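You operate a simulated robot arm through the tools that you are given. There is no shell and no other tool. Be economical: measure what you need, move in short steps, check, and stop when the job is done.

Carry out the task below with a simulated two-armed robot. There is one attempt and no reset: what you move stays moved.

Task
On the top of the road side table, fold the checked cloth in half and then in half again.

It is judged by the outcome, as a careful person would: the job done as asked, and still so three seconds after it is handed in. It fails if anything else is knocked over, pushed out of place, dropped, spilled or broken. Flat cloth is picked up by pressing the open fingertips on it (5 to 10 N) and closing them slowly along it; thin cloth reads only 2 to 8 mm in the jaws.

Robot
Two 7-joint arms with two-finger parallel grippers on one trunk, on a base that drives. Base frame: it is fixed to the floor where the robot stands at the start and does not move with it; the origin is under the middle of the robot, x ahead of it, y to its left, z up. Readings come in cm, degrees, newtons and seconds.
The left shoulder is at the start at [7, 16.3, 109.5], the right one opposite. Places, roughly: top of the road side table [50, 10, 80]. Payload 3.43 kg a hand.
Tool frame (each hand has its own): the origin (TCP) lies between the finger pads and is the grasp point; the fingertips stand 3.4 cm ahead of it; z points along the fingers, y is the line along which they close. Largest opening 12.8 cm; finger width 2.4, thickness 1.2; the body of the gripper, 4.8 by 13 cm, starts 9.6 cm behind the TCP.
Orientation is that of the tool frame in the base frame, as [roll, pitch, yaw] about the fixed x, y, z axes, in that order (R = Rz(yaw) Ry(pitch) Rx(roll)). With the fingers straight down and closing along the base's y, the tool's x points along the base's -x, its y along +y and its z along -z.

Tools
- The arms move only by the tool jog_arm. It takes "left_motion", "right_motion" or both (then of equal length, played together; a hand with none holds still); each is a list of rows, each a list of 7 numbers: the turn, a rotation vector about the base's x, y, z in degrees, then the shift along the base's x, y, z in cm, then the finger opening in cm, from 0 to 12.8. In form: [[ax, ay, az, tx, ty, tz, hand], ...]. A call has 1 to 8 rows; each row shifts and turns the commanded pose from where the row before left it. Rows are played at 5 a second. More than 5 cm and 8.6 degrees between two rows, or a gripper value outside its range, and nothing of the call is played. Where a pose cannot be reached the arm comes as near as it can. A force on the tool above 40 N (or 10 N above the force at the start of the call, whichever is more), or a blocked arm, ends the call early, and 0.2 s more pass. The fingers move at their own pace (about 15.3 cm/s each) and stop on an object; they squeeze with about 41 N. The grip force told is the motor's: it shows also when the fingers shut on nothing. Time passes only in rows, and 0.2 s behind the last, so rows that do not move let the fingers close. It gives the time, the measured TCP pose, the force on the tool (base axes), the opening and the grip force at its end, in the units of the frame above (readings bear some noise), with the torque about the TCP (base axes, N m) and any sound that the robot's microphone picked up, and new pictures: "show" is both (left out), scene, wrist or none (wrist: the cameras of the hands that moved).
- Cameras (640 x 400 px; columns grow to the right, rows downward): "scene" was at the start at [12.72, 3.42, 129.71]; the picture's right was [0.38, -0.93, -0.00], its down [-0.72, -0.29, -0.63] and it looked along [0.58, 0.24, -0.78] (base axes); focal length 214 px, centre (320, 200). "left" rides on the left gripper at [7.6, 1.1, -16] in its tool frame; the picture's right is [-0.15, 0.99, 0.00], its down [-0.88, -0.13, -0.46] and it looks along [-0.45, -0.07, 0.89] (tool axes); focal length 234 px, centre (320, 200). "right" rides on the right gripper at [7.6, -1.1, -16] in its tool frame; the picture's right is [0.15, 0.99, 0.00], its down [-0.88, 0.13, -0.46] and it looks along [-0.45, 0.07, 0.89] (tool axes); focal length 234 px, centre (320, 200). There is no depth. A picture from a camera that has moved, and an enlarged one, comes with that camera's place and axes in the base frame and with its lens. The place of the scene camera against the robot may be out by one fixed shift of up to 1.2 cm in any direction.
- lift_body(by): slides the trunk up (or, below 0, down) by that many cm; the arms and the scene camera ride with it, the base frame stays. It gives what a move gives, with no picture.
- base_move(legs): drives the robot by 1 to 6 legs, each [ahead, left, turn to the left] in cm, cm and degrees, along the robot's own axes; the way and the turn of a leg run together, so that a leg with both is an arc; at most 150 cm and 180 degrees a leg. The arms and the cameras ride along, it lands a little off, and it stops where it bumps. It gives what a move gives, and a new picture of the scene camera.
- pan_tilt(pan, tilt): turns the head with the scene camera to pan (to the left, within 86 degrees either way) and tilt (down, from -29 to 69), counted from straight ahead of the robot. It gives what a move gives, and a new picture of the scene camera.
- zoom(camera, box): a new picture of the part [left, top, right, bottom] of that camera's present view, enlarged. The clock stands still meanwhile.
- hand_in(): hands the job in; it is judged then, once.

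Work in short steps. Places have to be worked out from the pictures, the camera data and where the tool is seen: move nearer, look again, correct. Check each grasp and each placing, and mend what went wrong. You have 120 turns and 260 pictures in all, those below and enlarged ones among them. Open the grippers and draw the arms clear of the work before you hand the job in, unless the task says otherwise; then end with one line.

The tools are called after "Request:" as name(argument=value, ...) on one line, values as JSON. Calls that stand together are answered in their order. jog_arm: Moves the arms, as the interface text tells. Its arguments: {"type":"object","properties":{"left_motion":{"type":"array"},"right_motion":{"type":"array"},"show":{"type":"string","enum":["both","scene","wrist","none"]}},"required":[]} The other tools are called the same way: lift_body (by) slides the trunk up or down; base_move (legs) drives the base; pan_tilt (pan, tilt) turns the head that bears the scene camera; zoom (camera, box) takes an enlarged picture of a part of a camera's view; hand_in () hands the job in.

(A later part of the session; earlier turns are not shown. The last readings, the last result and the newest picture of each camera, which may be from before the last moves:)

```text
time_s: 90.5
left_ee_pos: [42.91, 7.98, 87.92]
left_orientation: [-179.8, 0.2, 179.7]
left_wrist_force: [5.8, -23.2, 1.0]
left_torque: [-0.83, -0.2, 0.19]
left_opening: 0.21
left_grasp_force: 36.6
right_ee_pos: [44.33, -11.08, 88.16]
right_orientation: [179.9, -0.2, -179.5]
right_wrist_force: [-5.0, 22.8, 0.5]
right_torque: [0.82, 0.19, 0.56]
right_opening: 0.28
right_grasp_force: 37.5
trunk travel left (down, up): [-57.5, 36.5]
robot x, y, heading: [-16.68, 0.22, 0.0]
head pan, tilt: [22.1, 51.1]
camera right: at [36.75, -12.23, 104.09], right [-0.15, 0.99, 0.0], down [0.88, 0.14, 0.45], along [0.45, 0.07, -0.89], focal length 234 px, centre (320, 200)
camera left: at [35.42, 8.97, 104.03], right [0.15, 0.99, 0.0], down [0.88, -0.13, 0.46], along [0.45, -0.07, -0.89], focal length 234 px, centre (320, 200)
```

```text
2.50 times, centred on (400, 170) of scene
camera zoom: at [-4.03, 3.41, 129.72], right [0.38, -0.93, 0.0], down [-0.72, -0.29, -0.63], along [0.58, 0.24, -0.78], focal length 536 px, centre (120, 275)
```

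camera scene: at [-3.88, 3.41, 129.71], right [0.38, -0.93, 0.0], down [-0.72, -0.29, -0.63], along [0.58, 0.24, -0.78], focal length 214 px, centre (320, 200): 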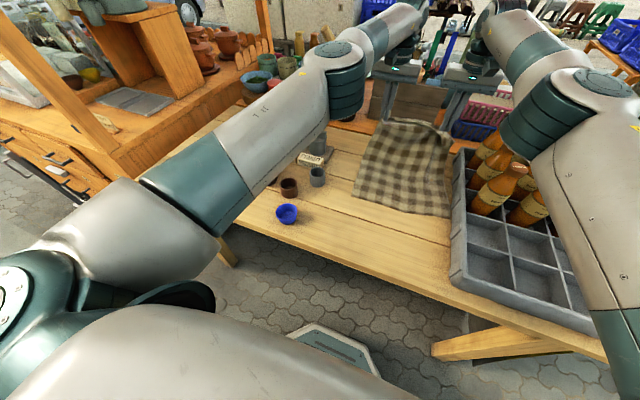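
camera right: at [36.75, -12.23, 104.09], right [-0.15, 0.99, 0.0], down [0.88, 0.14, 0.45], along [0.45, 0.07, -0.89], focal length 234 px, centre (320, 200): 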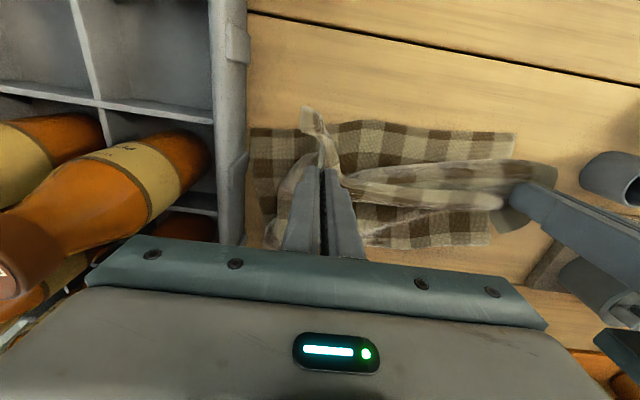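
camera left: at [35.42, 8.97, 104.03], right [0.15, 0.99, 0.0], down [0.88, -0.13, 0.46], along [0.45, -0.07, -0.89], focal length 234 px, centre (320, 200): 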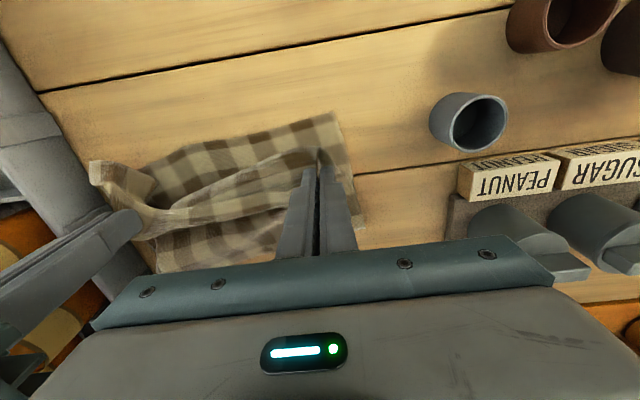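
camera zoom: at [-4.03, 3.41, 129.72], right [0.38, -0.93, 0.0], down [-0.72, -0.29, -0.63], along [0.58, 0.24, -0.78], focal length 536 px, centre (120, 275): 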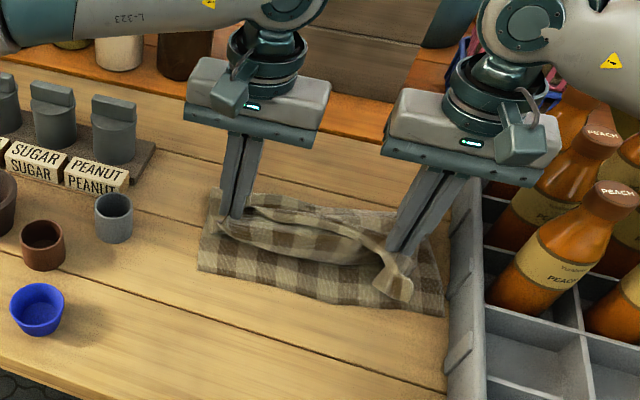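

The crease always settles at only ~15 cm from the near edge, leaving slack in the top layer. New approach: lay the top edge aligned on the bottom near edge with the slack as a wave, clamp the near edges with one hand, and iron the slack out toward the crease with the other. I'll set the edge down and release straight up.

Request:
jog_arm(left_motion=[[0, 0, 0, -0.7, 0, -2, 0], [0, 0, 0, -0.7, 0, -2, 0], [0, 0, 0, -0.5, 0, -1.2, 0], [0, 0, 0, 0, 0, -0.4, 0], [0, 0, 0, 0, 0, 0, 0]], right_motion=[[0, 0, 0, 0.2, 0, -2, 0], [0, 0, 0, 0.2, 0, -2, 0], [0, 0, 0, 0.1, 0, -1.2, 0], [0, 0, 0, 0, 0, -0.6, 0], [0, 0, 0, 0, 0, 0, 0]], show="wrist")

```text
time_s: 91.7
left_ee_pos: [41.14, 7.91, 82.37]
left_orientation: [-179.6, 0.3, 179.8]
left_wrist_force: [10.9, -29.3, 0.7]
left_torque: [-1.08, -0.4, 0.27]
left_opening: 0.21
left_grasp_force: 36.2
right_ee_pos: [45.04, -10.84, 82.39]
right_orientation: [179.8, -0.2, -179.5]
right_wrist_force: [-11.2, 29.2, 3.6]
right_torque: [1.02, 0.4, 0.79]
right_opening: 0.52
right_grasp_force: 40.0
trunk travel left (down, up): [-57.5, 36.5]
robot x, y, heading: [-16.85, 0.13, 0.1]
head pan, tilt: [22.1, 51.1]
camera right: at [37.43, -12.11, 98.3], right [-0.16, 0.99, 0.0], down [0.88, 0.14, 0.45], along [0.45, 0.07, -0.89], focal length 234 px, centre (320, 200)
camera left: at [33.62, 9.02, 98.39], right [0.15, 0.99, -0.01], down [0.88, -0.13, 0.46], along [0.45, -0.07, -0.89], focal length 234 px, centre (320, 200)
```

right: 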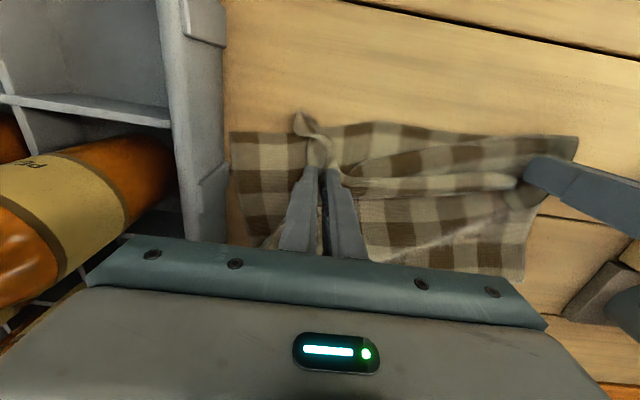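
left: 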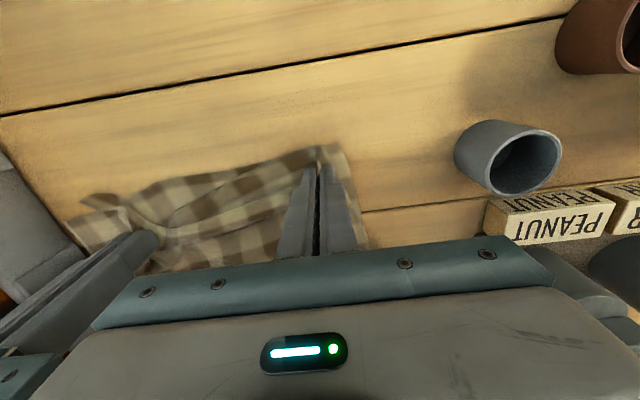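

The result would be untidy. A cleaner idea, since the cloth slides easily: lay it flat again, then pinch it along its midline with both hands and lift, so both halves hang down together — folded exactly at the pinch line — and lay that down. First I'll unfold to the far side.

Request:
jog_arm(left_motion=[[0, 0, 0, 1, -0.2, 4, 0], [0, 0, 0, 2, 0, 4, 0], [0, 0, 0, 3, 0, 3, 0], [0, 0, 0, 4, 0, 2, 0], [0, 0, 0, 4, 0, 1, 0], [0, 0, 0, 4, 0, 0, 0], [0, 0, 0, 3, 0, -1, 0], [0, 0, 0, 2, 0, -3, 0]], right_motion=[[0, 0, 0, 0, 0.2, 4, 0], [0, 0, 0, 1, 0, 4, 0], [0, 0, 0, 2, 0, 3, 0], [0, 0, 0, 3.5, 0, 2, 0], [0, 0, 0, 3.5, 0, 1, 0], [0, 0, 0, 4, 0, 0, 0], [0, 0, 0, 3, 0, -1, 0], [0, 0, 0, 2, 0, -3, 0]], show="none")

Request:
base_move(legs=[[5, 0, 0]])

```text
time_s: 93.5
left_ee_pos: [64.23, 7.76, 92.47]
left_orientation: [-180.0, 0.1, 179.6]
left_wrist_force: [1.2, -9.0, 1.3]
left_torque: [-0.38, -0.03, 0.08]
left_opening: 0.2
left_grasp_force: 36.4
right_ee_pos: [64.31, -10.69, 92.18]
right_orientation: [-180.0, -0.3, -179.4]
right_wrist_force: [-0.9, 9.5, -0.1]
right_torque: [0.38, 0.1, 0.19]
right_opening: 0.25
right_grasp_force: 36.7
trunk travel left (down, up): [-57.5, 36.5]
robot x, y, heading: [-16.97, -0.24, 0.2]
head pan, tilt: [22.1, 51.1]
```

```text
time_s: 94.4
left_ee_pos: [69.12, 7.77, 92.56]
left_orientation: [-179.9, 0.0, 179.6]
left_wrist_force: [1.6, -11.1, -0.2]
left_torque: [-0.36, -0.01, 0.06]
left_opening: 0.17
left_grasp_force: 36.4
right_ee_pos: [68.92, -10.55, 92.36]
right_orientation: [180.0, -0.2, -179.6]
right_wrist_force: [-2.2, 11.0, -1.0]
right_torque: [0.36, 0.1, 0.25]
right_opening: 0.22
right_grasp_force: 37.4
trunk travel left (down, up): [-57.5, 36.5]
robot x, y, heading: [-11.36, -0.11, 0.1]
head pan, tilt: [22.1, 51.1]
camera scene: at [0.96, 3.41, 129.72], right [0.38, -0.93, 0.0], down [-0.72, -0.29, -0.63], along [0.58, 0.24, -0.78], focal length 214 px, centre (320, 200)
```

scene: 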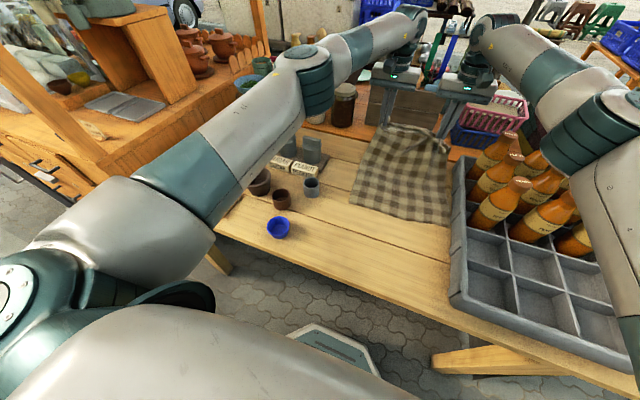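

I'll lower and release the far edge here, then look at how it lies.

Request:
jog_arm(left_motion=[[0, 0, 0, 0.3, 0, -3.3, 0], [0, 0, 0, 0.3, 0, -3.3, 0], [0, 0, 0, 0.2, 0, -2.6, 0], [0, 0, 0, 0, 0, 0, 3], [0, 0, 0, 0, 0, 0, 6], [0, 0, 0, 0, 0, 3, 6], [0, 0, 0, 0, 0, 5, 6], [0, 0, 0, -3, 3, 3, 6]], right_motion=[[0, 0, 0, 0.3, 0, -3.3, 0], [0, 0, 0, 0.3, 0, -3.3, 0], [0, 0, 0, 0.2, 0, -2.6, 0], [0, 0, 0, 0, 0, 0, 3], [0, 0, 0, 0, 0, 0, 6], [0, 0, 0, 0, 0, 3, 6], [0, 0, 0, 0, 0, 5, 6], [0, 0, 0, -3, 0, 4, 6]])

Request:
zoom(camera="scene", box=[310, 90, 470, 250])

```text
refused: row 8 steps farther than a row can; nothing moved
```

```text
2.50 times, centred on (390, 170) of scene
camera zoom: at [0.96, 3.41, 129.72], right [0.38, -0.93, 0.0], down [-0.72, -0.29, -0.63], along [0.58, 0.24, -0.78], focal length 536 px, centre (145, 275)
```

zoom: 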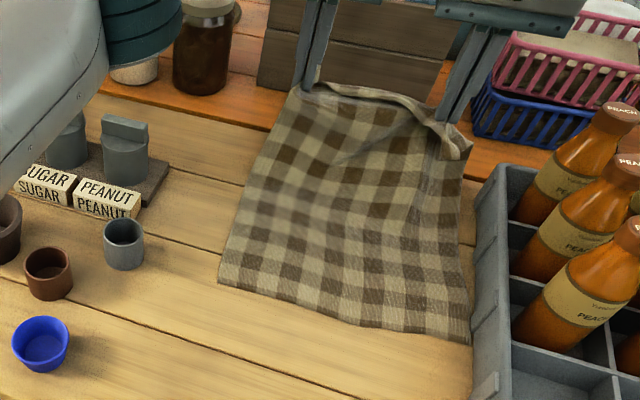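

Row 8 was too long; I'll repeat with a shorter last step.

Request:
jog_arm(left_motion=[[0, 0, 0, 0.3, 0, -3.3, 0], [0, 0, 0, 0.3, 0, -3.3, 0], [0, 0, 0, 0.2, 0, -2.6, 0], [0, 0, 0, 0, 0, 0, 3], [0, 0, 0, 0, 0, 0, 6], [0, 0, 0, 0, 0, 3, 6], [0, 0, 0, 0, 0, 4.5, 6], [0, 0, 0, -2, 0, 4, 6]], right_motion=[[0, 0, 0, 0.3, 0, -3.3, 0], [0, 0, 0, 0.3, 0, -3.3, 0], [0, 0, 0, 0.2, 0, -2.6, 0], [0, 0, 0, 0, 0, 0, 3], [0, 0, 0, 0, 0, 0, 6], [0, 0, 0, 0, 0, 3, 6], [0, 0, 0, 0, 0, 4.5, 6], [0, 0, 0, -2, 0, 4, 6]])

Request:
zoom(camera="scene", box=[310, 90, 470, 250])

```text
time_s: 96.2
left_ee_pos: [67.77, 7.74, 95.03]
left_orientation: [-179.9, 0.2, 179.6]
left_wrist_force: [-0.8, 1.1, 0.0]
left_torque: [0.01, -0.07, -0.01]
left_opening: 5.99
left_grasp_force: 0.0
right_ee_pos: [67.53, -10.6, 94.72]
right_orientation: [179.9, -0.2, -179.5]
right_wrist_force: [-0.6, 0.7, 0.9]
right_torque: [-0.06, -0.03, -0.01]
right_opening: 5.99
right_grasp_force: 0.0
trunk travel left (down, up): [-57.5, 36.5]
robot x, y, heading: [-12.18, -0.09, -0.1]
head pan, tilt: [22.1, 51.1]
camera scene: at [0.7, 3.45, 129.72], right [0.38, -0.93, 0.0], down [-0.72, -0.29, -0.63], along [0.58, 0.24, -0.78], focal length 214 px, centre (320, 200)
camera right: at [59.95, -11.81, 110.6], right [-0.15, 0.99, 0.0], down [0.88, 0.14, 0.46], along [0.45, 0.07, -0.89], focal length 234 px, centre (320, 200)
camera left: at [60.28, 8.68, 111.16], right [0.15, 0.99, 0.0], down [0.88, -0.13, 0.46], along [0.45, -0.07, -0.89], focal length 234 px, centre (320, 200)
```

scene: 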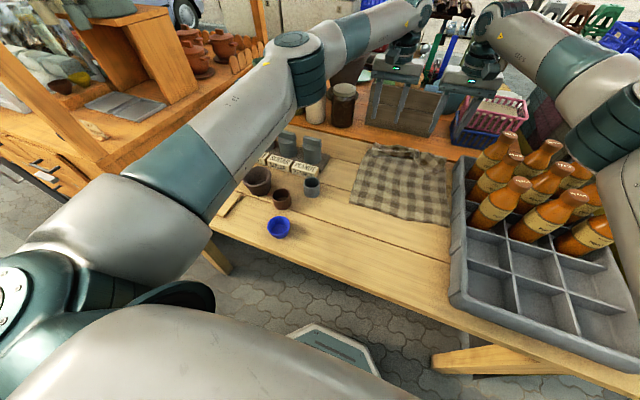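
right: 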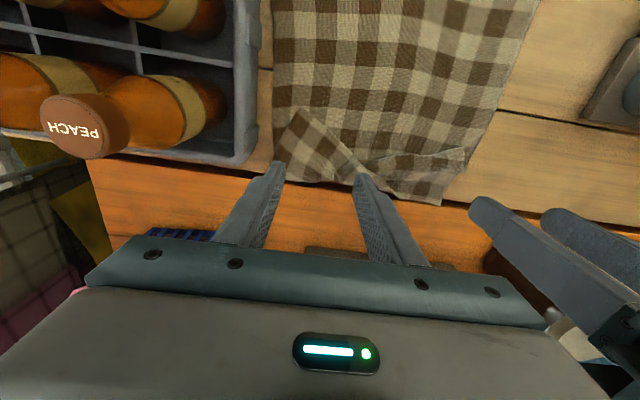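
left: 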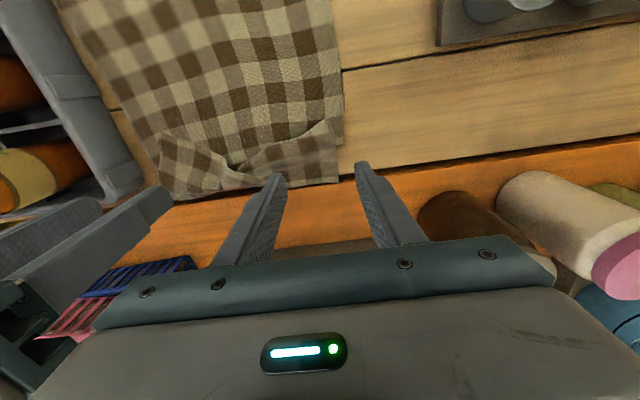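

```text
2.50 times, centred on (390, 170) of scene
camera zoom: at [0.7, 3.45, 129.72], right [0.38, -0.93, 0.0], down [-0.72, -0.29, -0.63], along [0.58, 0.24, -0.78], focal length 536 px, centre (145, 275)
```

zoom: 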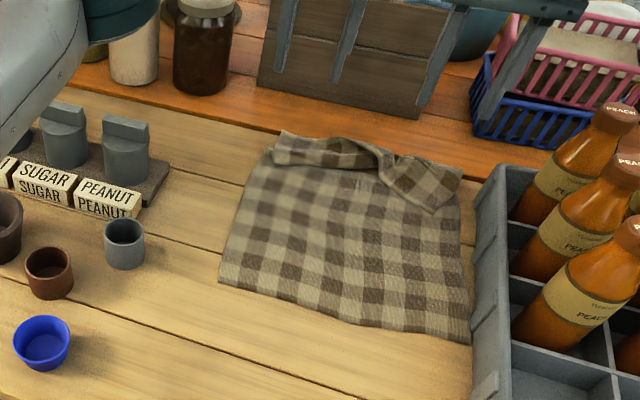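

The cloth lies flat from x≈41 to 72 with ~5 cm of the far edge turned back. I'll next take the near edge and drag the cloth toward me, which also straightens it.

Request:
jog_arm(left_motion=[[0, 0, 0, -4.03, -0.37, 0, 8], [0, 0, 0, -4.03, -0.37, 0, 8], [0, 0, 0, -4.03, -0.37, 0, 8], [0, 0, 0, -4.03, -0.37, 0, 8], [0, 0, 0, -4.03, -0.37, 0, 8], [0, 0, 0, -4.03, -0.37, 0, 8], [0, 0, 0, 0, 0, -4.5, 8], [0, 0, 0, 0, 0, -4.5, 8]], right_motion=[[0, 0, 0, -3.8, -0.23, 0, 8], [0, 0, 0, -3.8, -0.23, 0, 8], [0, 0, 0, -3.8, -0.23, 0, 8], [0, 0, 0, -3.8, -0.23, 0, 8], [0, 0, 0, -3.8, -0.23, 0, 8], [0, 0, 0, -3.8, -0.23, 0, 8], [0, 0, 0, 0, 0, -4.5, 8], [0, 0, 0, 0, 0, -4.5, 8]], show="wrist")

```text
time_s: 98.0
left_ee_pos: [43.71, 5.47, 85.8]
left_orientation: [-179.9, 0.2, 179.8]
left_wrist_force: [0.8, -0.6, -0.4]
left_torque: [0.01, 0.01, 0.02]
left_opening: 7.99
left_grasp_force: 0.1
right_ee_pos: [44.96, -12.22, 85.44]
right_orientation: [179.9, -0.2, -179.5]
right_wrist_force: [-0.3, -0.6, -0.4]
right_torque: [-0.04, 0.03, 0.03]
right_opening: 8.03
right_grasp_force: 0.1
trunk travel left (down, up): [-57.5, 36.5]
robot x, y, heading: [-11.93, 0.24, -0.0]
head pan, tilt: [22.1, 51.1]
camera right: at [37.41, -13.4, 101.48], right [-0.15, 0.99, 0.0], down [0.88, 0.14, 0.45], along [0.45, 0.07, -0.89], focal length 234 px, centre (320, 200)
camera left: at [36.09, 6.57, 101.8], right [0.15, 0.99, 0.0], down [0.88, -0.13, 0.46], along [0.45, -0.07, -0.89], focal length 234 px, centre (320, 200)
```

right: 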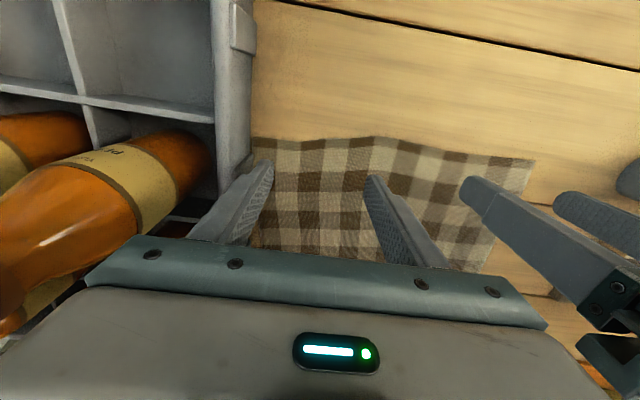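
left: 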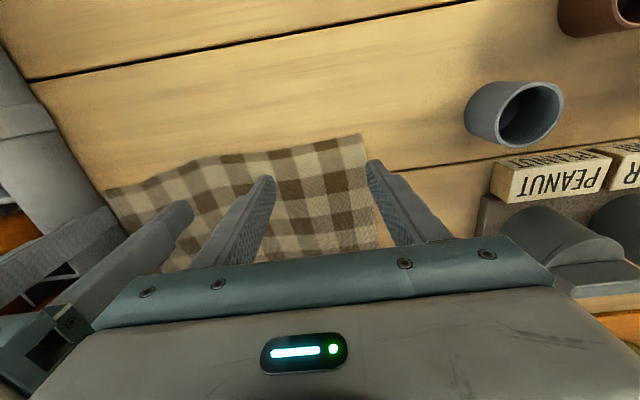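

I'll shift the left inward and lower both to near contact.

Request:
jog_arm(left_motion=[[0, 0, 0, 0, -1.3, -1.5, 8], [0, 0, 0, 0, 0, -1.5, 8], [0, 0, 0, 0, 0, -0.9, 8], [0, 0, 0, 0, 0, -0.35, 8], [0, 0, 0, 0, 0, 0, 8]], right_motion=[[0, 0, 0, 0, 0.3, -1.5, 8], [0, 0, 0, 0, 0, -1.3, 8], [0, 0, 0, 0, 0, -0.9, 8], [0, 0, 0, 0, 0, -0.2, 8], [0, 0, 0, 0, 0, 0, 8]], show="none")

```text
time_s: 99.2
left_ee_pos: [43.67, 4.09, 81.66]
left_orientation: [179.9, 0.2, 179.7]
left_wrist_force: [-0.5, 0.3, -0.7]
left_torque: [-0.03, -0.01, -0.01]
left_opening: 7.98
left_grasp_force: 0.1
right_ee_pos: [44.98, -11.79, 81.72]
right_orientation: [179.9, -0.2, -179.3]
right_wrist_force: [0.5, -0.4, -0.3]
right_torque: [-0.03, 0.02, 0.0]
right_opening: 8.0
right_grasp_force: 0.1
trunk travel left (down, up): [-57.5, 36.5]
robot x, y, heading: [-11.77, 0.14, 0.2]
head pan, tilt: [22.1, 51.1]
```

Pressing and closing slowly.

Request:
jog_arm(left_motion=[[0, 0, 0, 0, 0, -0.28, 8], [0, 0, 0, 0, 0, 0, 7.5], [0, 0, 0, 0, 0, 0, 7], [0, 0, 0, 0, 0, 0, 6.5], [0, 0, 0, 0, 0, 0, 6], [0, 0, 0, 0, 0, 0, 5.5], [0, 0, 0, 0, 0, 0, 5], [0, 0, 0, 0, 0, 0, 4.5]], right_motion=[[0, 0, 0, 0, 0, -0.3, 8], [0, 0, 0, 0, 0, 0, 7.5], [0, 0, 0, 0, 0, 0, 7], [0, 0, 0, 0, 0, 0, 6.5], [0, 0, 0, 0, 0, 0, 6], [0, 0, 0, 0, 0, 0, 5.5], [0, 0, 0, 0, 0, 0, 5], [0, 0, 0, 0, 0, 0, 4.5]], show="none")

Request:
jog_arm(left_motion=[[0, 0, 0, 0, 0, 0, 4], [0, 0, 0, 0, 0, 0, 3.5], [0, 0, 0, 0, 0, 0, 3], [0, 0, 0, 0, 0, 0, 2.5], [0, 0, 0, 0, 0, 0, 2], [0, 0, 0, 0, 0, 0, 1.3], [0, 0, 0, 0, 0, 0, 0.6], [0, 0, 0, 0, 0, 0, 0]], right_motion=[[0, 0, 0, 0, 0, 0, 4], [0, 0, 0, 0, 0, 0, 3.5], [0, 0, 0, 0, 0, 0, 3], [0, 0, 0, 0, 0, 0, 2.5], [0, 0, 0, 0, 0, 0, 2], [0, 0, 0, 0, 0, 0, 1.3], [0, 0, 0, 0, 0, 0, 0.6], [0, 0, 0, 0, 0, 0, 0]], show="wrist")

```text
time_s: 101.0
left_ee_pos: [43.64, 4.22, 81.6]
left_orientation: [-179.9, 0.2, 179.7]
left_wrist_force: [1.0, -2.5, 26.5]
left_torque: [0.15, 0.1, -0.03]
left_opening: 4.17
left_grasp_force: 0.2
right_ee_pos: [44.79, -11.8, 81.64]
right_orientation: [179.9, -0.2, -179.6]
right_wrist_force: [0.1, -0.3, 1.6]
right_torque: [0.0, -0.01, 0.0]
right_opening: 4.49
right_grasp_force: 0.1
trunk travel left (down, up): [-57.5, 36.5]
robot x, y, heading: [-11.92, -0.15, 0.1]
head pan, tilt: [22.1, 51.1]
```

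```text
time_s: 102.8
left_ee_pos: [43.6, 4.33, 81.54]
left_orientation: [-179.9, 0.3, 179.8]
left_wrist_force: [1.1, 0.0, 32.5]
left_torque: [0.07, 0.14, -0.05]
left_opening: 0.25
left_grasp_force: 37.0
right_ee_pos: [44.77, -11.77, 81.54]
right_orientation: [-180.0, 0.1, -179.5]
right_wrist_force: [-0.7, 0.2, -0.8]
right_torque: [-0.01, -0.01, 0.0]
right_opening: 0.0
right_grasp_force: 33.6
trunk travel left (down, up): [-57.5, 36.5]
robot x, y, heading: [-11.51, 0.26, -0.2]
head pan, tilt: [22.1, 51.1]
camera right: at [37.21, -13.12, 97.54], right [-0.15, 0.99, 0.0], down [0.88, 0.14, 0.46], along [0.45, 0.07, -0.89], focal length 234 px, centre (320, 200)
camera left: at [35.91, 5.27, 97.6], right [0.15, 0.99, 0.0], down [0.88, -0.13, 0.46], along [0.46, -0.07, -0.89], focal length 234 px, centre (320, 200)
```

right: 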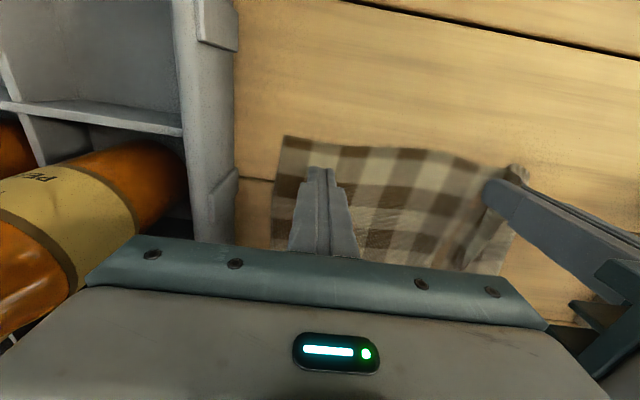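
left: 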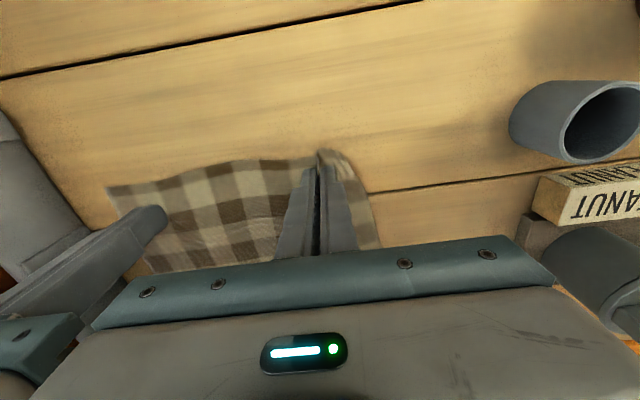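

The left holds. The right pressed too lightly; I'll redo it a bit inward with firmer pressure.

Request:
jog_arm(right_motion=[[0, 0, 0, 0, 0, 1.5, 0], [0, 0, 0, 0, 1.8, 0, 7.5], [0, 0, 0, 0, 0, 0, 7.5], [0, 0, 0, 0, 0, -1.4, 7.5], [0, 0, 0, 0, 0, -0.25, 7.5], [0, 0, 0, 0, 0, -0.1, 7.5], [0, 0, 0, 0, 0, 0, 7.0]], show="none")

```text
time_s: 104.4
left_ee_pos: [43.47, 4.21, 81.56]
left_orientation: [-179.9, 0.4, 179.8]
left_wrist_force: [6.2, -1.7, 26.9]
left_torque: [0.03, -0.01, -0.02]
left_opening: 0.25
left_grasp_force: 37.8
right_ee_pos: [44.76, -9.83, 81.47]
right_orientation: [179.9, 0.1, -179.4]
right_wrist_force: [1.9, 2.6, 16.2]
right_torque: [-0.39, -0.03, 0.07]
right_opening: 6.85
right_grasp_force: 0.2
trunk travel left (down, up): [-57.5, 36.5]
robot x, y, heading: [-11.89, 0.14, 0.0]
head pan, tilt: [22.1, 51.1]
```

Request:
jog_arm(right_motion=[[0, 0, 0, 0, 0, 0, 6.4], [0, 0, 0, 0, 0, 0, 5.8], [0, 0, 0, 0, 0, 0, 5.2], [0, 0, 0, 0, 0, 0, 4.6], [0, 0, 0, 0, 0, 0, 4], [0, 0, 0, 0, 0, 0, 3.4], [0, 0, 0, 0, 0, 0, 2.8], [0, 0, 0, 0, 0, 0, 2.2]], show="none")

Request:
jog_arm(right_motion=[[0, 0, 0, 0, 0, 0, 1.6], [0, 0, 0, 0, 0, 0, 1], [0, 0, 0, 0, 0, 0, 0.5], [0, 0, 0, 0, 0, 0, 0], [0, 0, 0, 0, 0, 0, 0]], show="wrist")

```text
time_s: 106.2
left_ee_pos: [43.29, 4.24, 81.48]
left_orientation: [-179.8, 0.3, 179.8]
left_wrist_force: [2.5, -8.7, 17.6]
left_torque: [-0.27, -0.01, -0.01]
left_opening: 0.26
left_grasp_force: 37.2
right_ee_pos: [44.67, -9.87, 81.58]
right_orientation: [179.8, 0.0, -179.4]
right_wrist_force: [1.5, 10.7, 30.4]
right_torque: [0.0, -0.01, -0.03]
right_opening: 2.26
right_grasp_force: 0.8
trunk travel left (down, up): [-57.5, 36.5]
robot x, y, heading: [-11.81, -0.04, 0.0]
head pan, tilt: [22.1, 51.1]
```

```text
time_s: 107.0
left_ee_pos: [43.57, 3.76, 81.58]
left_orientation: [-179.2, 0.3, 179.5]
left_wrist_force: [-0.3, -13.7, 7.8]
left_torque: [-0.38, 0.08, 0.01]
left_opening: 0.25
left_grasp_force: 37.1
right_ee_pos: [44.89, -9.51, 81.62]
right_orientation: [179.2, 0.1, -179.2]
right_wrist_force: [-1.3, 12.3, 10.8]
right_torque: [0.39, 0.08, -0.12]
right_opening: 0.26
right_grasp_force: 37.0
trunk travel left (down, up): [-57.5, 36.5]
robot x, y, heading: [-12.02, -0.14, 0.0]
head pan, tilt: [22.1, 51.1]
stopped in row 4 (right hand): the force on the tool passed its limit (the readings are from after the stop); the commanded pose is now the measured one
camera right: at [37.21, -10.95, 97.43], right [-0.16, 0.99, 0.01], down [0.88, 0.14, 0.46], along [0.45, 0.09, -0.89], focal length 234 px, centre (320, 200)
```

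right: 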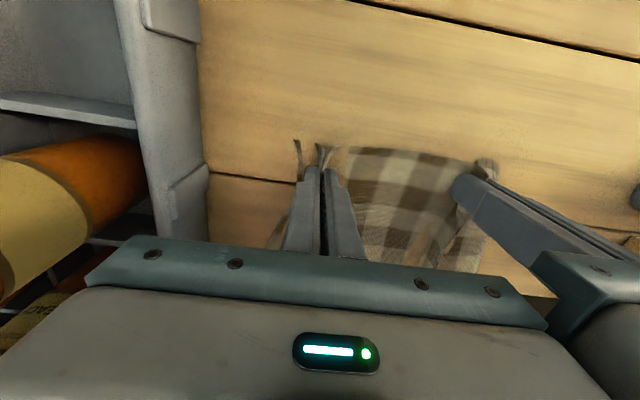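

Both hold the near edge. I'll raise 1 cm and drive back 15 cm to drag the cloth toward me.

Request:
jog_arm(left_motion=[[0, 0, 0, 0, 0.2, 0.6, 0], [0, 0, 0, 0, 0.2, 0.6, 0]], right_motion=[[0, 0, 0, 0, -0.2, 0.6, 0], [0, 0, 0, 0, -0.2, 0.6, 0]], show="none")

Request:
base_move(legs=[[-15, 0, 0]])

Request:
zoom(camera="scene", box=[320, 90, 480, 230])

```text
time_s: 107.6
left_ee_pos: [43.39, 3.98, 82.53]
left_orientation: [-179.0, 0.2, 179.5]
left_wrist_force: [1.3, -40.3, 0.7]
left_torque: [-1.37, -0.07, -0.17]
left_opening: 0.26
left_grasp_force: 37.0
right_ee_pos: [44.84, -9.6, 82.74]
right_orientation: [179.1, -0.1, -179.2]
right_wrist_force: [-1.3, 39.0, -0.8]
right_torque: [1.37, 0.02, -0.24]
right_opening: 0.27
right_grasp_force: 37.3
trunk travel left (down, up): [-57.5, 36.5]
robot x, y, heading: [-11.72, -0.05, -0.3]
head pan, tilt: [22.1, 51.1]
```

```text
time_s: 109.0
left_ee_pos: [28.47, 4.09, 82.58]
left_orientation: [-178.9, 0.2, 179.3]
left_wrist_force: [0.5, -42.7, -0.5]
left_torque: [-1.49, -0.02, -0.18]
left_opening: 0.28
left_grasp_force: 37.1
right_ee_pos: [29.77, -9.71, 82.61]
right_orientation: [179.0, 0.1, -179.2]
right_wrist_force: [-2.5, 42.9, -0.1]
right_torque: [1.48, 0.01, -0.26]
right_opening: 0.3
right_grasp_force: 38.1
trunk travel left (down, up): [-57.5, 36.5]
robot x, y, heading: [-27.09, 0.17, -0.1]
head pan, tilt: [22.1, 51.1]
camera scene: at [-14.13, 3.42, 129.72], right [0.38, -0.93, 0.0], down [-0.72, -0.29, -0.63], along [0.58, 0.24, -0.78], focal length 214 px, centre (320, 200)
```

scene: 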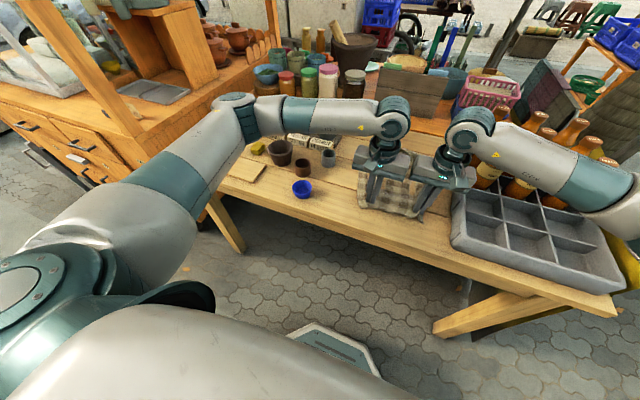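

```text
2.86 times, centred on (400, 160) of scene
camera zoom: at [-14.13, 3.42, 129.72], right [0.38, -0.93, 0.0], down [-0.72, -0.29, -0.63], along [0.58, 0.24, -0.78], focal length 613 px, centre (91, 314)
```

zoom: 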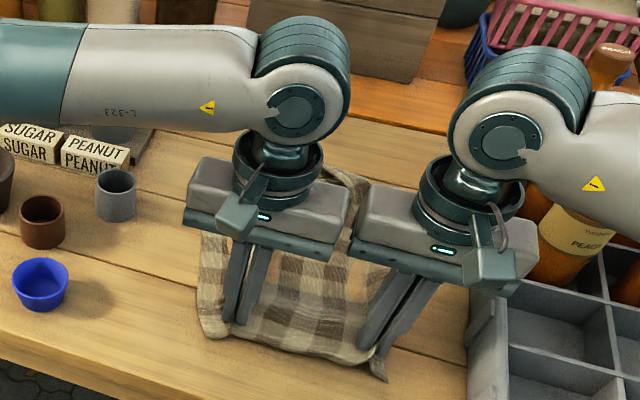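

Dragged as planned. I'll lower, open the fingers wide on the table (which spreads the bunching), and lift away.

Request:
jog_arm(left_motion=[[0, 0, 0, 0, 0, -0.8, 0], [0, 0, 0, 0, 0, 0, 3], [0, 0, 0, 0, 0, 0, 6], [0, 0, 0, 0, 0, 0, 8], [0, 0, 0, 0, 0, 4, 8], [0, 0, 0, 0, 3, 4, 8], [0, 0, 0, 0, 4, 3, 8], [0, 0, 0, 0, 4, 3, 8]], right_motion=[[0, 0, 0, 0, 0, -0.8, 0], [0, 0, 0, 0, 0, 0, 3], [0, 0, 0, 0, 0, 0, 6], [0, 0, 0, 0, 0, 0, 8], [0, 0, 0, 0, 0, 4, 8], [0, 0, 0, 0, 0, 5, 8], [0, 0, 0, 0, -3, 4, 8], [0, 0, 0, 0, -4, 3, 8]])

Request:
zoom(camera="scene", box=[320, 90, 480, 230])

```text
time_s: 110.8
left_ee_pos: [28.68, 14.9, 96.01]
left_orientation: [-179.1, 0.3, 179.4]
left_wrist_force: [0.0, 0.2, 0.7]
left_torque: [-0.01, -0.02, -0.02]
left_opening: 8.02
left_grasp_force: 0.1
right_ee_pos: [29.82, -16.86, 97.82]
right_orientation: [179.1, 0.1, -179.2]
right_wrist_force: [0.7, -0.5, 0.1]
right_torque: [0.02, -0.03, -0.01]
right_opening: 8.02
right_grasp_force: 0.1
trunk travel left (down, up): [-57.5, 36.5]
robot x, y, heading: [-26.45, -0.2, -0.1]
head pan, tilt: [22.1, 51.1]
camera scene: at [-14.18, 3.43, 129.72], right [0.38, -0.93, 0.0], down [-0.72, -0.29, -0.63], along [0.58, 0.24, -0.78], focal length 214 px, centre (320, 200)
camera right: at [22.21, -18.46, 113.75], right [-0.16, 0.99, 0.02], down [0.88, 0.14, 0.46], along [0.45, 0.09, -0.89], focal length 234 px, centre (320, 200)
camera left: at [21.06, 16.24, 112.02], right [0.16, 0.99, -0.02], down [0.88, -0.13, 0.46], along [0.45, -0.09, -0.89], focal length 234 px, centre (320, 200)
```

scene: 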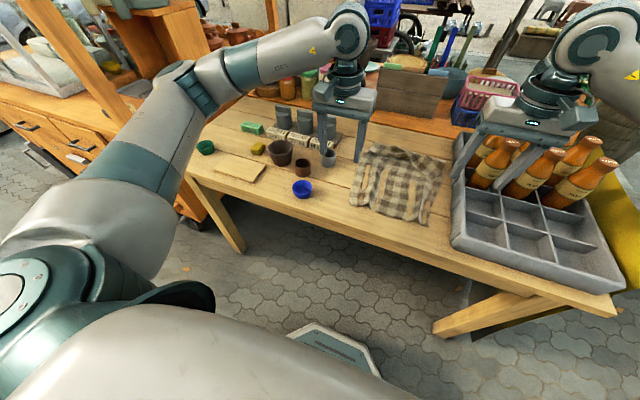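
right: 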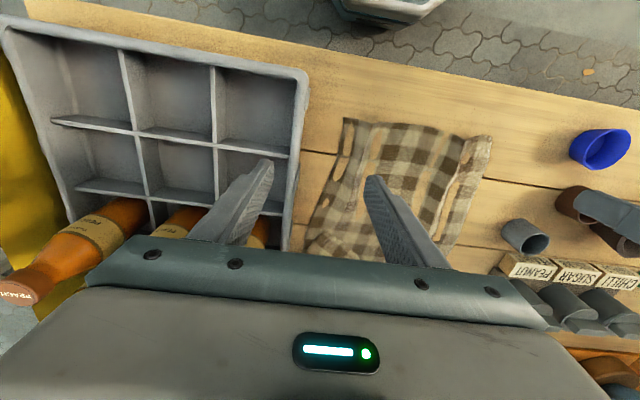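
left: 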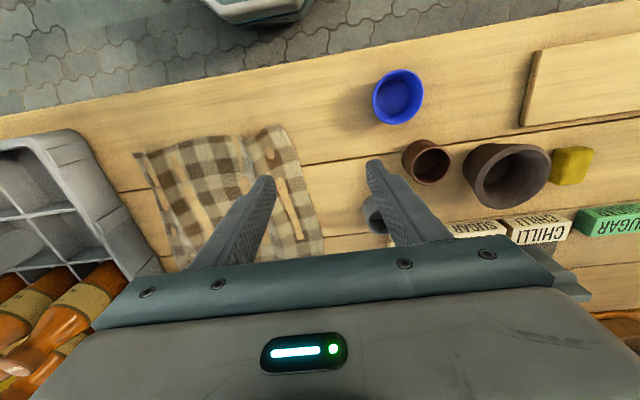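

```text
2.86 times, centred on (400, 160) of scene
camera zoom: at [-14.18, 3.43, 129.72], right [0.38, -0.93, 0.0], down [-0.72, -0.29, -0.63], along [0.58, 0.24, -0.78], focal length 613 px, centre (91, 314)
```

zoom: 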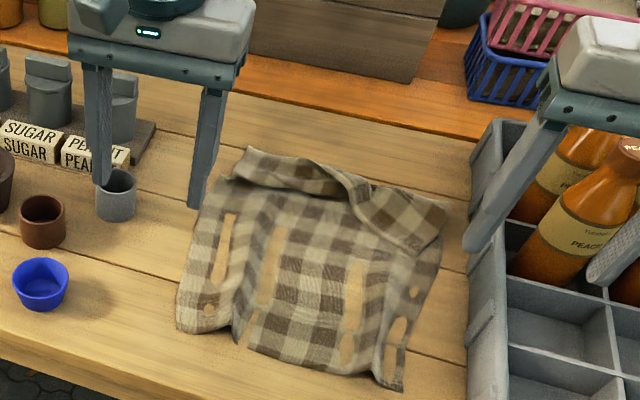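

The near edge is now at x≈26. The far edge still has a turned-back flap (fold line x≈57). I'll drive forward 15 cm and take hold of the flap's free edge to open it.

Request:
jog_arm(right_motion=[[0, 0, 0, 0, 3, 3, 8], [0, 0, 0, 0, 3, 0, 8]], left_motion=[[0, 0, 0, 0, -4, 2, 8], [0, 0, 0, 0, -4, 0, 8]], show="none")

Request:
base_move(legs=[[15, 0, 0]])

Request:
jog_arm(right_motion=[[0, 0, 0, 2, 0.3, -4, 7], [0, 0, 0, 2, 0.3, -4, 7], [0, 0, 0, 1, 0.3, -4, 7], [0, 0, 0, 0, 0, -3, 7], [0, 0, 0, 0, 0, 0, 7]], left_motion=[[0, 0, 0, 3, -0.3, -3.4, 7], [0, 0, 0, 3, -0.3, -3.4, 7], [0, 0, 0, 3, -0.3, -3.4, 7], [0, 0, 0, 1, 0, -3, 7], [0, 0, 0, 0, 0, 0, 7]])

```text
time_s: 111.4
left_ee_pos: [28.69, 7.07, 97.72]
left_orientation: [-179.0, 0.2, 179.5]
left_wrist_force: [1.2, 0.7, 0.5]
left_torque: [0.03, -0.01, 0.0]
left_opening: 8.03
left_grasp_force: 0.0
right_ee_pos: [30.09, -10.88, 100.65]
right_orientation: [178.9, 0.0, -179.3]
right_wrist_force: [-0.3, 0.0, -0.3]
right_torque: [0.0, 0.01, -0.02]
right_opening: 8.02
right_grasp_force: 0.1
trunk travel left (down, up): [-57.5, 36.5]
robot x, y, heading: [-27.16, 0.32, -0.1]
head pan, tilt: [22.1, 51.1]
```

```text
time_s: 112.8
left_ee_pos: [43.33, 6.94, 97.8]
left_orientation: [-179.0, 0.1, 179.4]
left_wrist_force: [0.8, -0.1, -0.3]
left_torque: [-0.01, -0.01, 0.0]
left_opening: 7.98
left_grasp_force: 0.0
right_ee_pos: [44.89, -10.91, 100.67]
right_orientation: [179.0, 0.0, -179.3]
right_wrist_force: [1.0, -0.5, -0.7]
right_torque: [-0.01, 0.03, 0.01]
right_opening: 8.02
right_grasp_force: 0.1
trunk travel left (down, up): [-57.5, 36.5]
robot x, y, heading: [-12.21, -0.11, 0.1]
head pan, tilt: [22.1, 51.1]
camera scene: at [0.82, 3.41, 129.71], right [0.38, -0.93, 0.0], down [-0.72, -0.29, -0.63], along [0.58, 0.24, -0.78], focal length 214 px, centre (320, 200)
```

scene: 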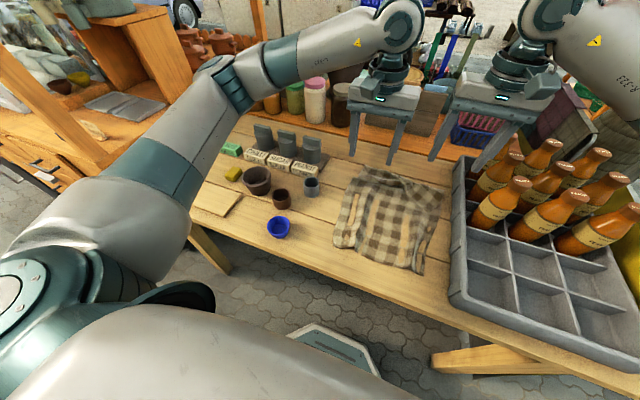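

```text
time_s: 114.0
left_ee_pos: [53.54, 6.06, 84.66]
left_orientation: [-179.0, 0.3, 179.3]
left_wrist_force: [0.4, -0.1, -0.6]
left_torque: [-0.01, -0.01, -0.01]
left_opening: 7.0
left_grasp_force: 0.0
right_ee_pos: [50.03, -10.0, 85.76]
right_orientation: [179.0, 0.2, -179.4]
right_wrist_force: [-0.2, -0.6, -0.2]
right_torque: [-0.01, -0.01, 0.0]
right_opening: 7.01
right_grasp_force: 0.0
trunk travel left (down, up): [-57.5, 36.5]
robot x, y, heading: [-11.83, -0.01, -0.1]
head pan, tilt: [22.1, 51.1]
camera scene: at [0.7, 3.4, 129.72], right [0.38, -0.93, 0.0], down [-0.72, -0.29, -0.63], along [0.58, 0.24, -0.78], focal length 214 px, centre (320, 200)
camera right: at [42.34, -11.64, 101.59], right [-0.16, 0.99, 0.02], down [0.88, 0.13, 0.46], along [0.45, 0.09, -0.89], focal length 234 px, centre (320, 200)
camera left: at [45.92, 7.52, 100.66], right [0.16, 0.99, -0.02], down [0.88, -0.13, 0.46], along [0.45, -0.09, -0.89], focal length 234 px, centre (320, 200)
```

scene: 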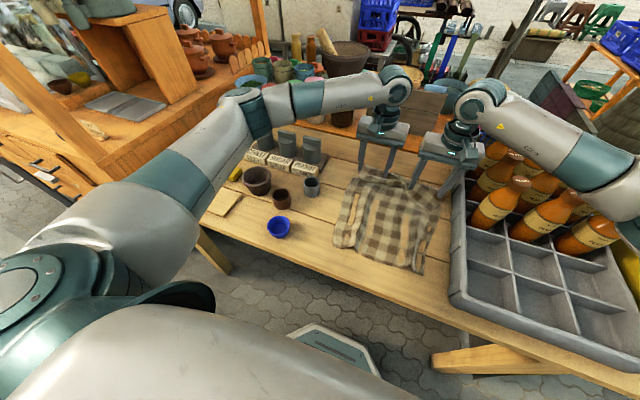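
right: 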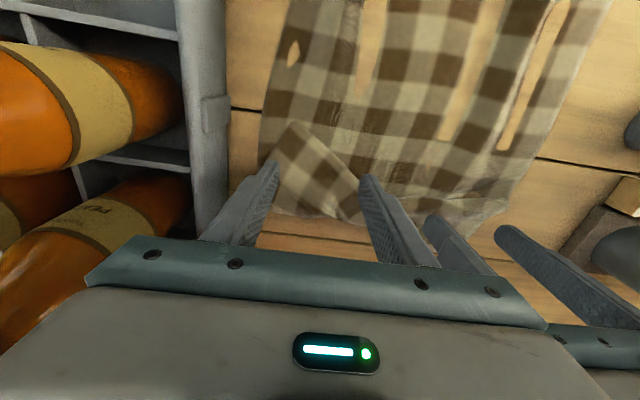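
left: 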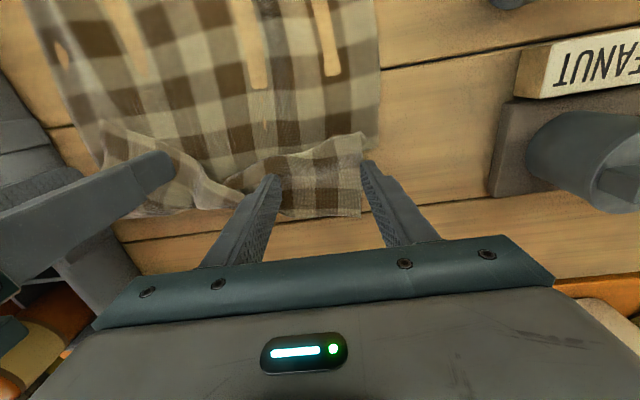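

The flap lies between the fingers of both hands. I'll lower to contact.

Request:
jog_arm(left_motion=[[0, 0, 0, 0, -0.7, -1.4, 6.2], [0, 0, 0, 0, 0, -1.1, 6.2], [0, 0, 0, 0, 0, -0.5, 6.2], [0, 0, 0, 0, 0, -0.15, 6.2], [0, 0, 0, 0, 0, 0, 6.2]], right_motion=[[0, 0, 0, 0, 0.2, -2, 6], [0, 0, 0, 0, 0, -1.6, 6], [0, 0, 0, 0, 0, -0.5, 6], [0, 0, 0, 0, 0, -0.15, 6], [0, 0, 0, 0, 0, 0, 6]], show="none")

```text
time_s: 115.2
left_ee_pos: [53.35, 5.31, 81.74]
left_orientation: [-178.9, 0.6, 179.4]
left_wrist_force: [3.7, 0.3, 15.6]
left_torque: [0.48, 0.0, -0.15]
left_opening: 6.12
left_grasp_force: 0.1
right_ee_pos: [49.73, -9.72, 81.77]
right_orientation: [179.0, 0.3, -179.3]
right_wrist_force: [4.7, 0.7, 14.3]
right_torque: [-0.57, -0.13, 0.16]
right_opening: 5.97
right_grasp_force: 0.1
trunk travel left (down, up): [-57.5, 36.5]
robot x, y, heading: [-12.04, -0.4, -0.1]
head pan, tilt: [22.1, 51.1]
```

Both press at about 15 N. I'll close slowly.

Request:
jog_arm(left_motion=[[0, 0, 0, 0, 0, 0, 5.6], [0, 0, 0, 0, 0, 0, 5], [0, 0, 0, 0, 0, 0, 4.4], [0, 0, 0, 0, 0, 0, 3.8], [0, 0, 0, 0, 0, 0, 3.2], [0, 0, 0, 0, 0, 0, 2.6], [0, 0, 0, 0, 0, 0, 2]], right_motion=[[0, 0, 0, 0, 0, 0, 5.4], [0, 0, 0, 0, 0, 0, 4.8], [0, 0, 0, 0, 0, 0, 4.2], [0, 0, 0, 0, 0, 0, 3.6], [0, 0, 0, 0, 0, 0, 3], [0, 0, 0, 0, 0, 0, 2.5], [0, 0, 0, 0, 0, 0, 2]], show="none")

Request:
jog_arm(left_motion=[[0, 0, 0, 0, 0, 0, 1.4], [0, 0, 0, 0, 0, 0, 0.8], [0, 0, 0, 0, 0, 0, 0.3], [0, 0, 0, 0, 0, 0, 0], [0, 0, 0, 0, 0, 0, 0]], right_motion=[[0, 0, 0, 0, 0, 0, 1.4], [0, 0, 0, 0, 0, 0, 0.8], [0, 0, 0, 0, 0, 0, 0.3], [0, 0, 0, 0, 0, 0, 0], [0, 0, 0, 0, 0, 0, 0]], show="wrist")

```text
time_s: 116.8
left_ee_pos: [53.12, 5.39, 81.76]
left_orientation: [-178.9, 0.3, 179.4]
left_wrist_force: [0.5, -1.2, 17.6]
left_torque: [0.24, 0.13, 0.0]
left_opening: 1.89
left_grasp_force: 0.0
right_ee_pos: [49.7, -9.75, 81.61]
right_orientation: [179.0, 0.2, -179.2]
right_wrist_force: [0.8, 3.9, 17.4]
right_torque: [-0.2, -0.01, -0.01]
right_opening: 1.81
right_grasp_force: 0.1
trunk travel left (down, up): [-57.5, 36.5]
robot x, y, heading: [-11.6, 0.1, 0.1]
head pan, tilt: [22.1, 51.1]
```

```text
time_s: 118.0
left_ee_pos: [53.21, 5.31, 81.74]
left_orientation: [-178.9, 0.4, 179.4]
left_wrist_force: [-0.5, 0.6, 14.5]
left_torque: [0.14, 0.09, 0.0]
left_opening: 0.26
left_grasp_force: 37.6
right_ee_pos: [49.72, -9.76, 81.67]
right_orientation: [179.0, 0.2, -179.2]
right_wrist_force: [2.8, -2.9, 17.0]
right_torque: [-0.15, -0.04, 0.06]
right_opening: 0.26
right_grasp_force: 37.4
trunk travel left (down, up): [-57.5, 36.5]
robot x, y, heading: [-12.06, -0.51, -0.3]
head pan, tilt: [22.1, 51.1]
camera right: at [42.04, -11.31, 97.51], right [-0.16, 0.99, 0.02], down [0.88, 0.13, 0.46], along [0.45, 0.09, -0.89], focal length 234 px, centre (320, 200)
camera left: at [45.58, 6.74, 97.71], right [0.16, 0.99, -0.02], down [0.88, -0.13, 0.46], along [0.46, -0.09, -0.89], focal length 234 px, centre (320, 200)
```

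right: 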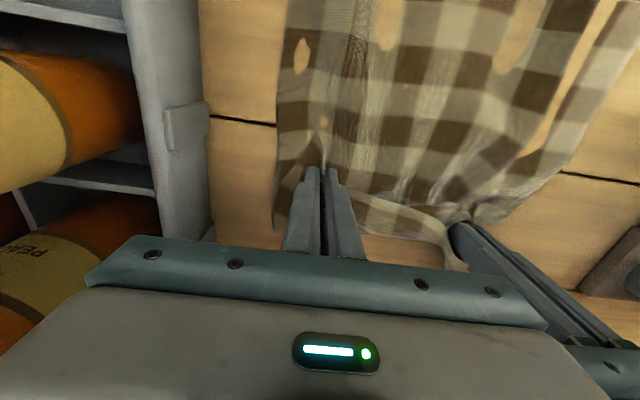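
left: 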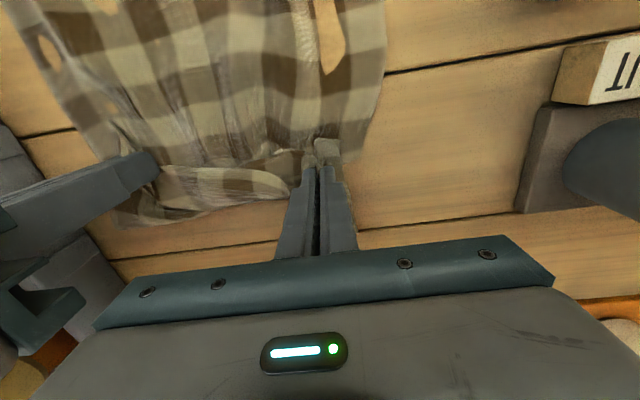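

Both hold 2.6 mm. I'll lift and carry the flap outward (+x), then view.

Request:
jog_arm(left_motion=[[0, 0, 0, 0, 0, 2, 0], [0, 0, 0, 1, 0.3, 2.5, 0], [0, 0, 0, 3, 0.3, 1.5, 0], [0, 0, 0, 3, 0.3, 0, 0], [0, 0, 0, 3, 0.3, -1, 0], [0, 0, 0, 1, 0, -1.5, 0], [0, 0, 0, 0, 0, 0, 0]], right_motion=[[0, 0, 0, 0, 0, 2, 0], [0, 0, 0, 1.5, -0.3, 2.5, 0], [0, 0, 0, 3.5, -0.3, 1.5, 0], [0, 0, 0, 3.7, -0.3, 0, 0], [0, 0, 0, 3.7, -0.3, -1, 0], [0, 0, 0, 2, 0, -1.5, 0], [0, 0, 0, 0, 0, 0, 0]])

Request:
zoom(camera="scene", box=[310, 110, 470, 290])

```text
time_s: 119.6
left_ee_pos: [64.26, 6.44, 84.8]
left_orientation: [-178.9, 0.4, 179.2]
left_wrist_force: [2.0, -12.8, 0.2]
left_torque: [-0.46, -0.04, -0.19]
left_opening: 0.26
left_grasp_force: 37.1
right_ee_pos: [64.17, -10.69, 84.93]
right_orientation: [178.9, 0.0, -179.3]
right_wrist_force: [-1.4, 12.2, -0.1]
right_torque: [0.4, 0.01, 0.37]
right_opening: 0.29
right_grasp_force: 37.6
trunk travel left (down, up): [-57.5, 36.5]
robot x, y, heading: [-12.25, 0.03, -0.2]
head pan, tilt: [22.1, 51.1]
camera scene: at [0.71, 3.37, 129.72], right [0.38, -0.93, 0.0], down [-0.72, -0.29, -0.63], along [0.58, 0.24, -0.78], focal length 214 px, centre (320, 200)
camera right: at [56.6, -12.34, 100.76], right [-0.16, 0.99, 0.02], down [0.88, 0.13, 0.46], along [0.45, 0.09, -0.89], focal length 234 px, centre (320, 200)
camera left: at [56.72, 7.8, 100.99], right [0.16, 0.99, -0.02], down [0.88, -0.13, 0.46], along [0.45, -0.09, -0.89], focal length 234 px, centre (320, 200)
```

scene: 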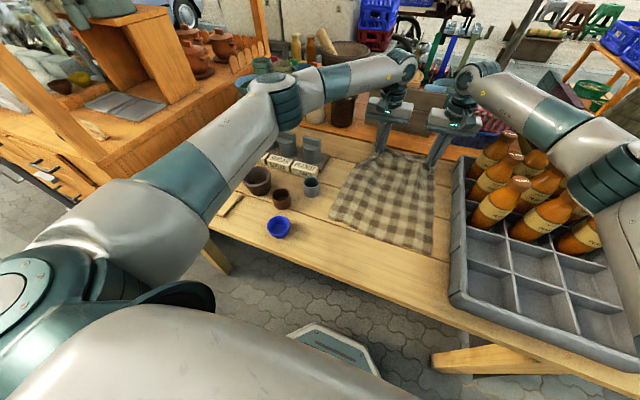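
right: 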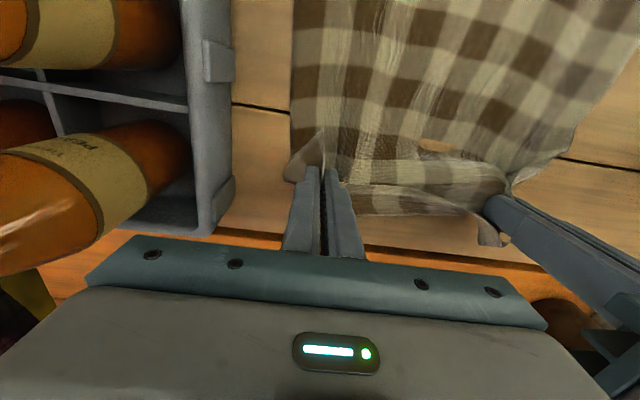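
left: 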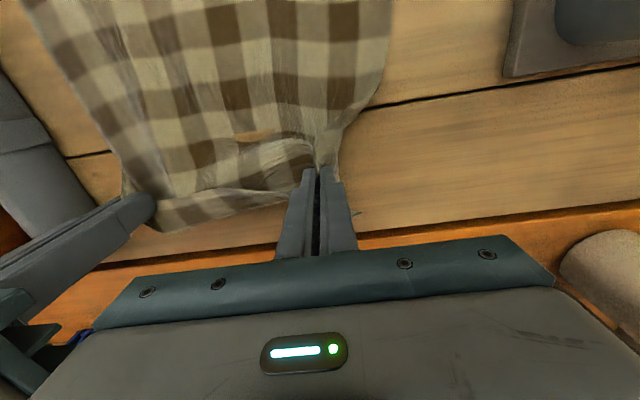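

```text
2.22 times, centred on (390, 200) of scene
camera zoom: at [0.71, 3.37, 129.72], right [0.38, -0.93, 0.0], down [-0.72, -0.29, -0.63], along [0.58, 0.24, -0.78], focal length 477 px, centre (164, 200)
```

zoom: 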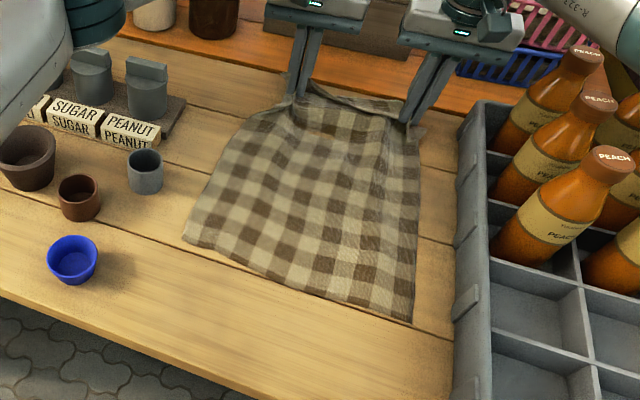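

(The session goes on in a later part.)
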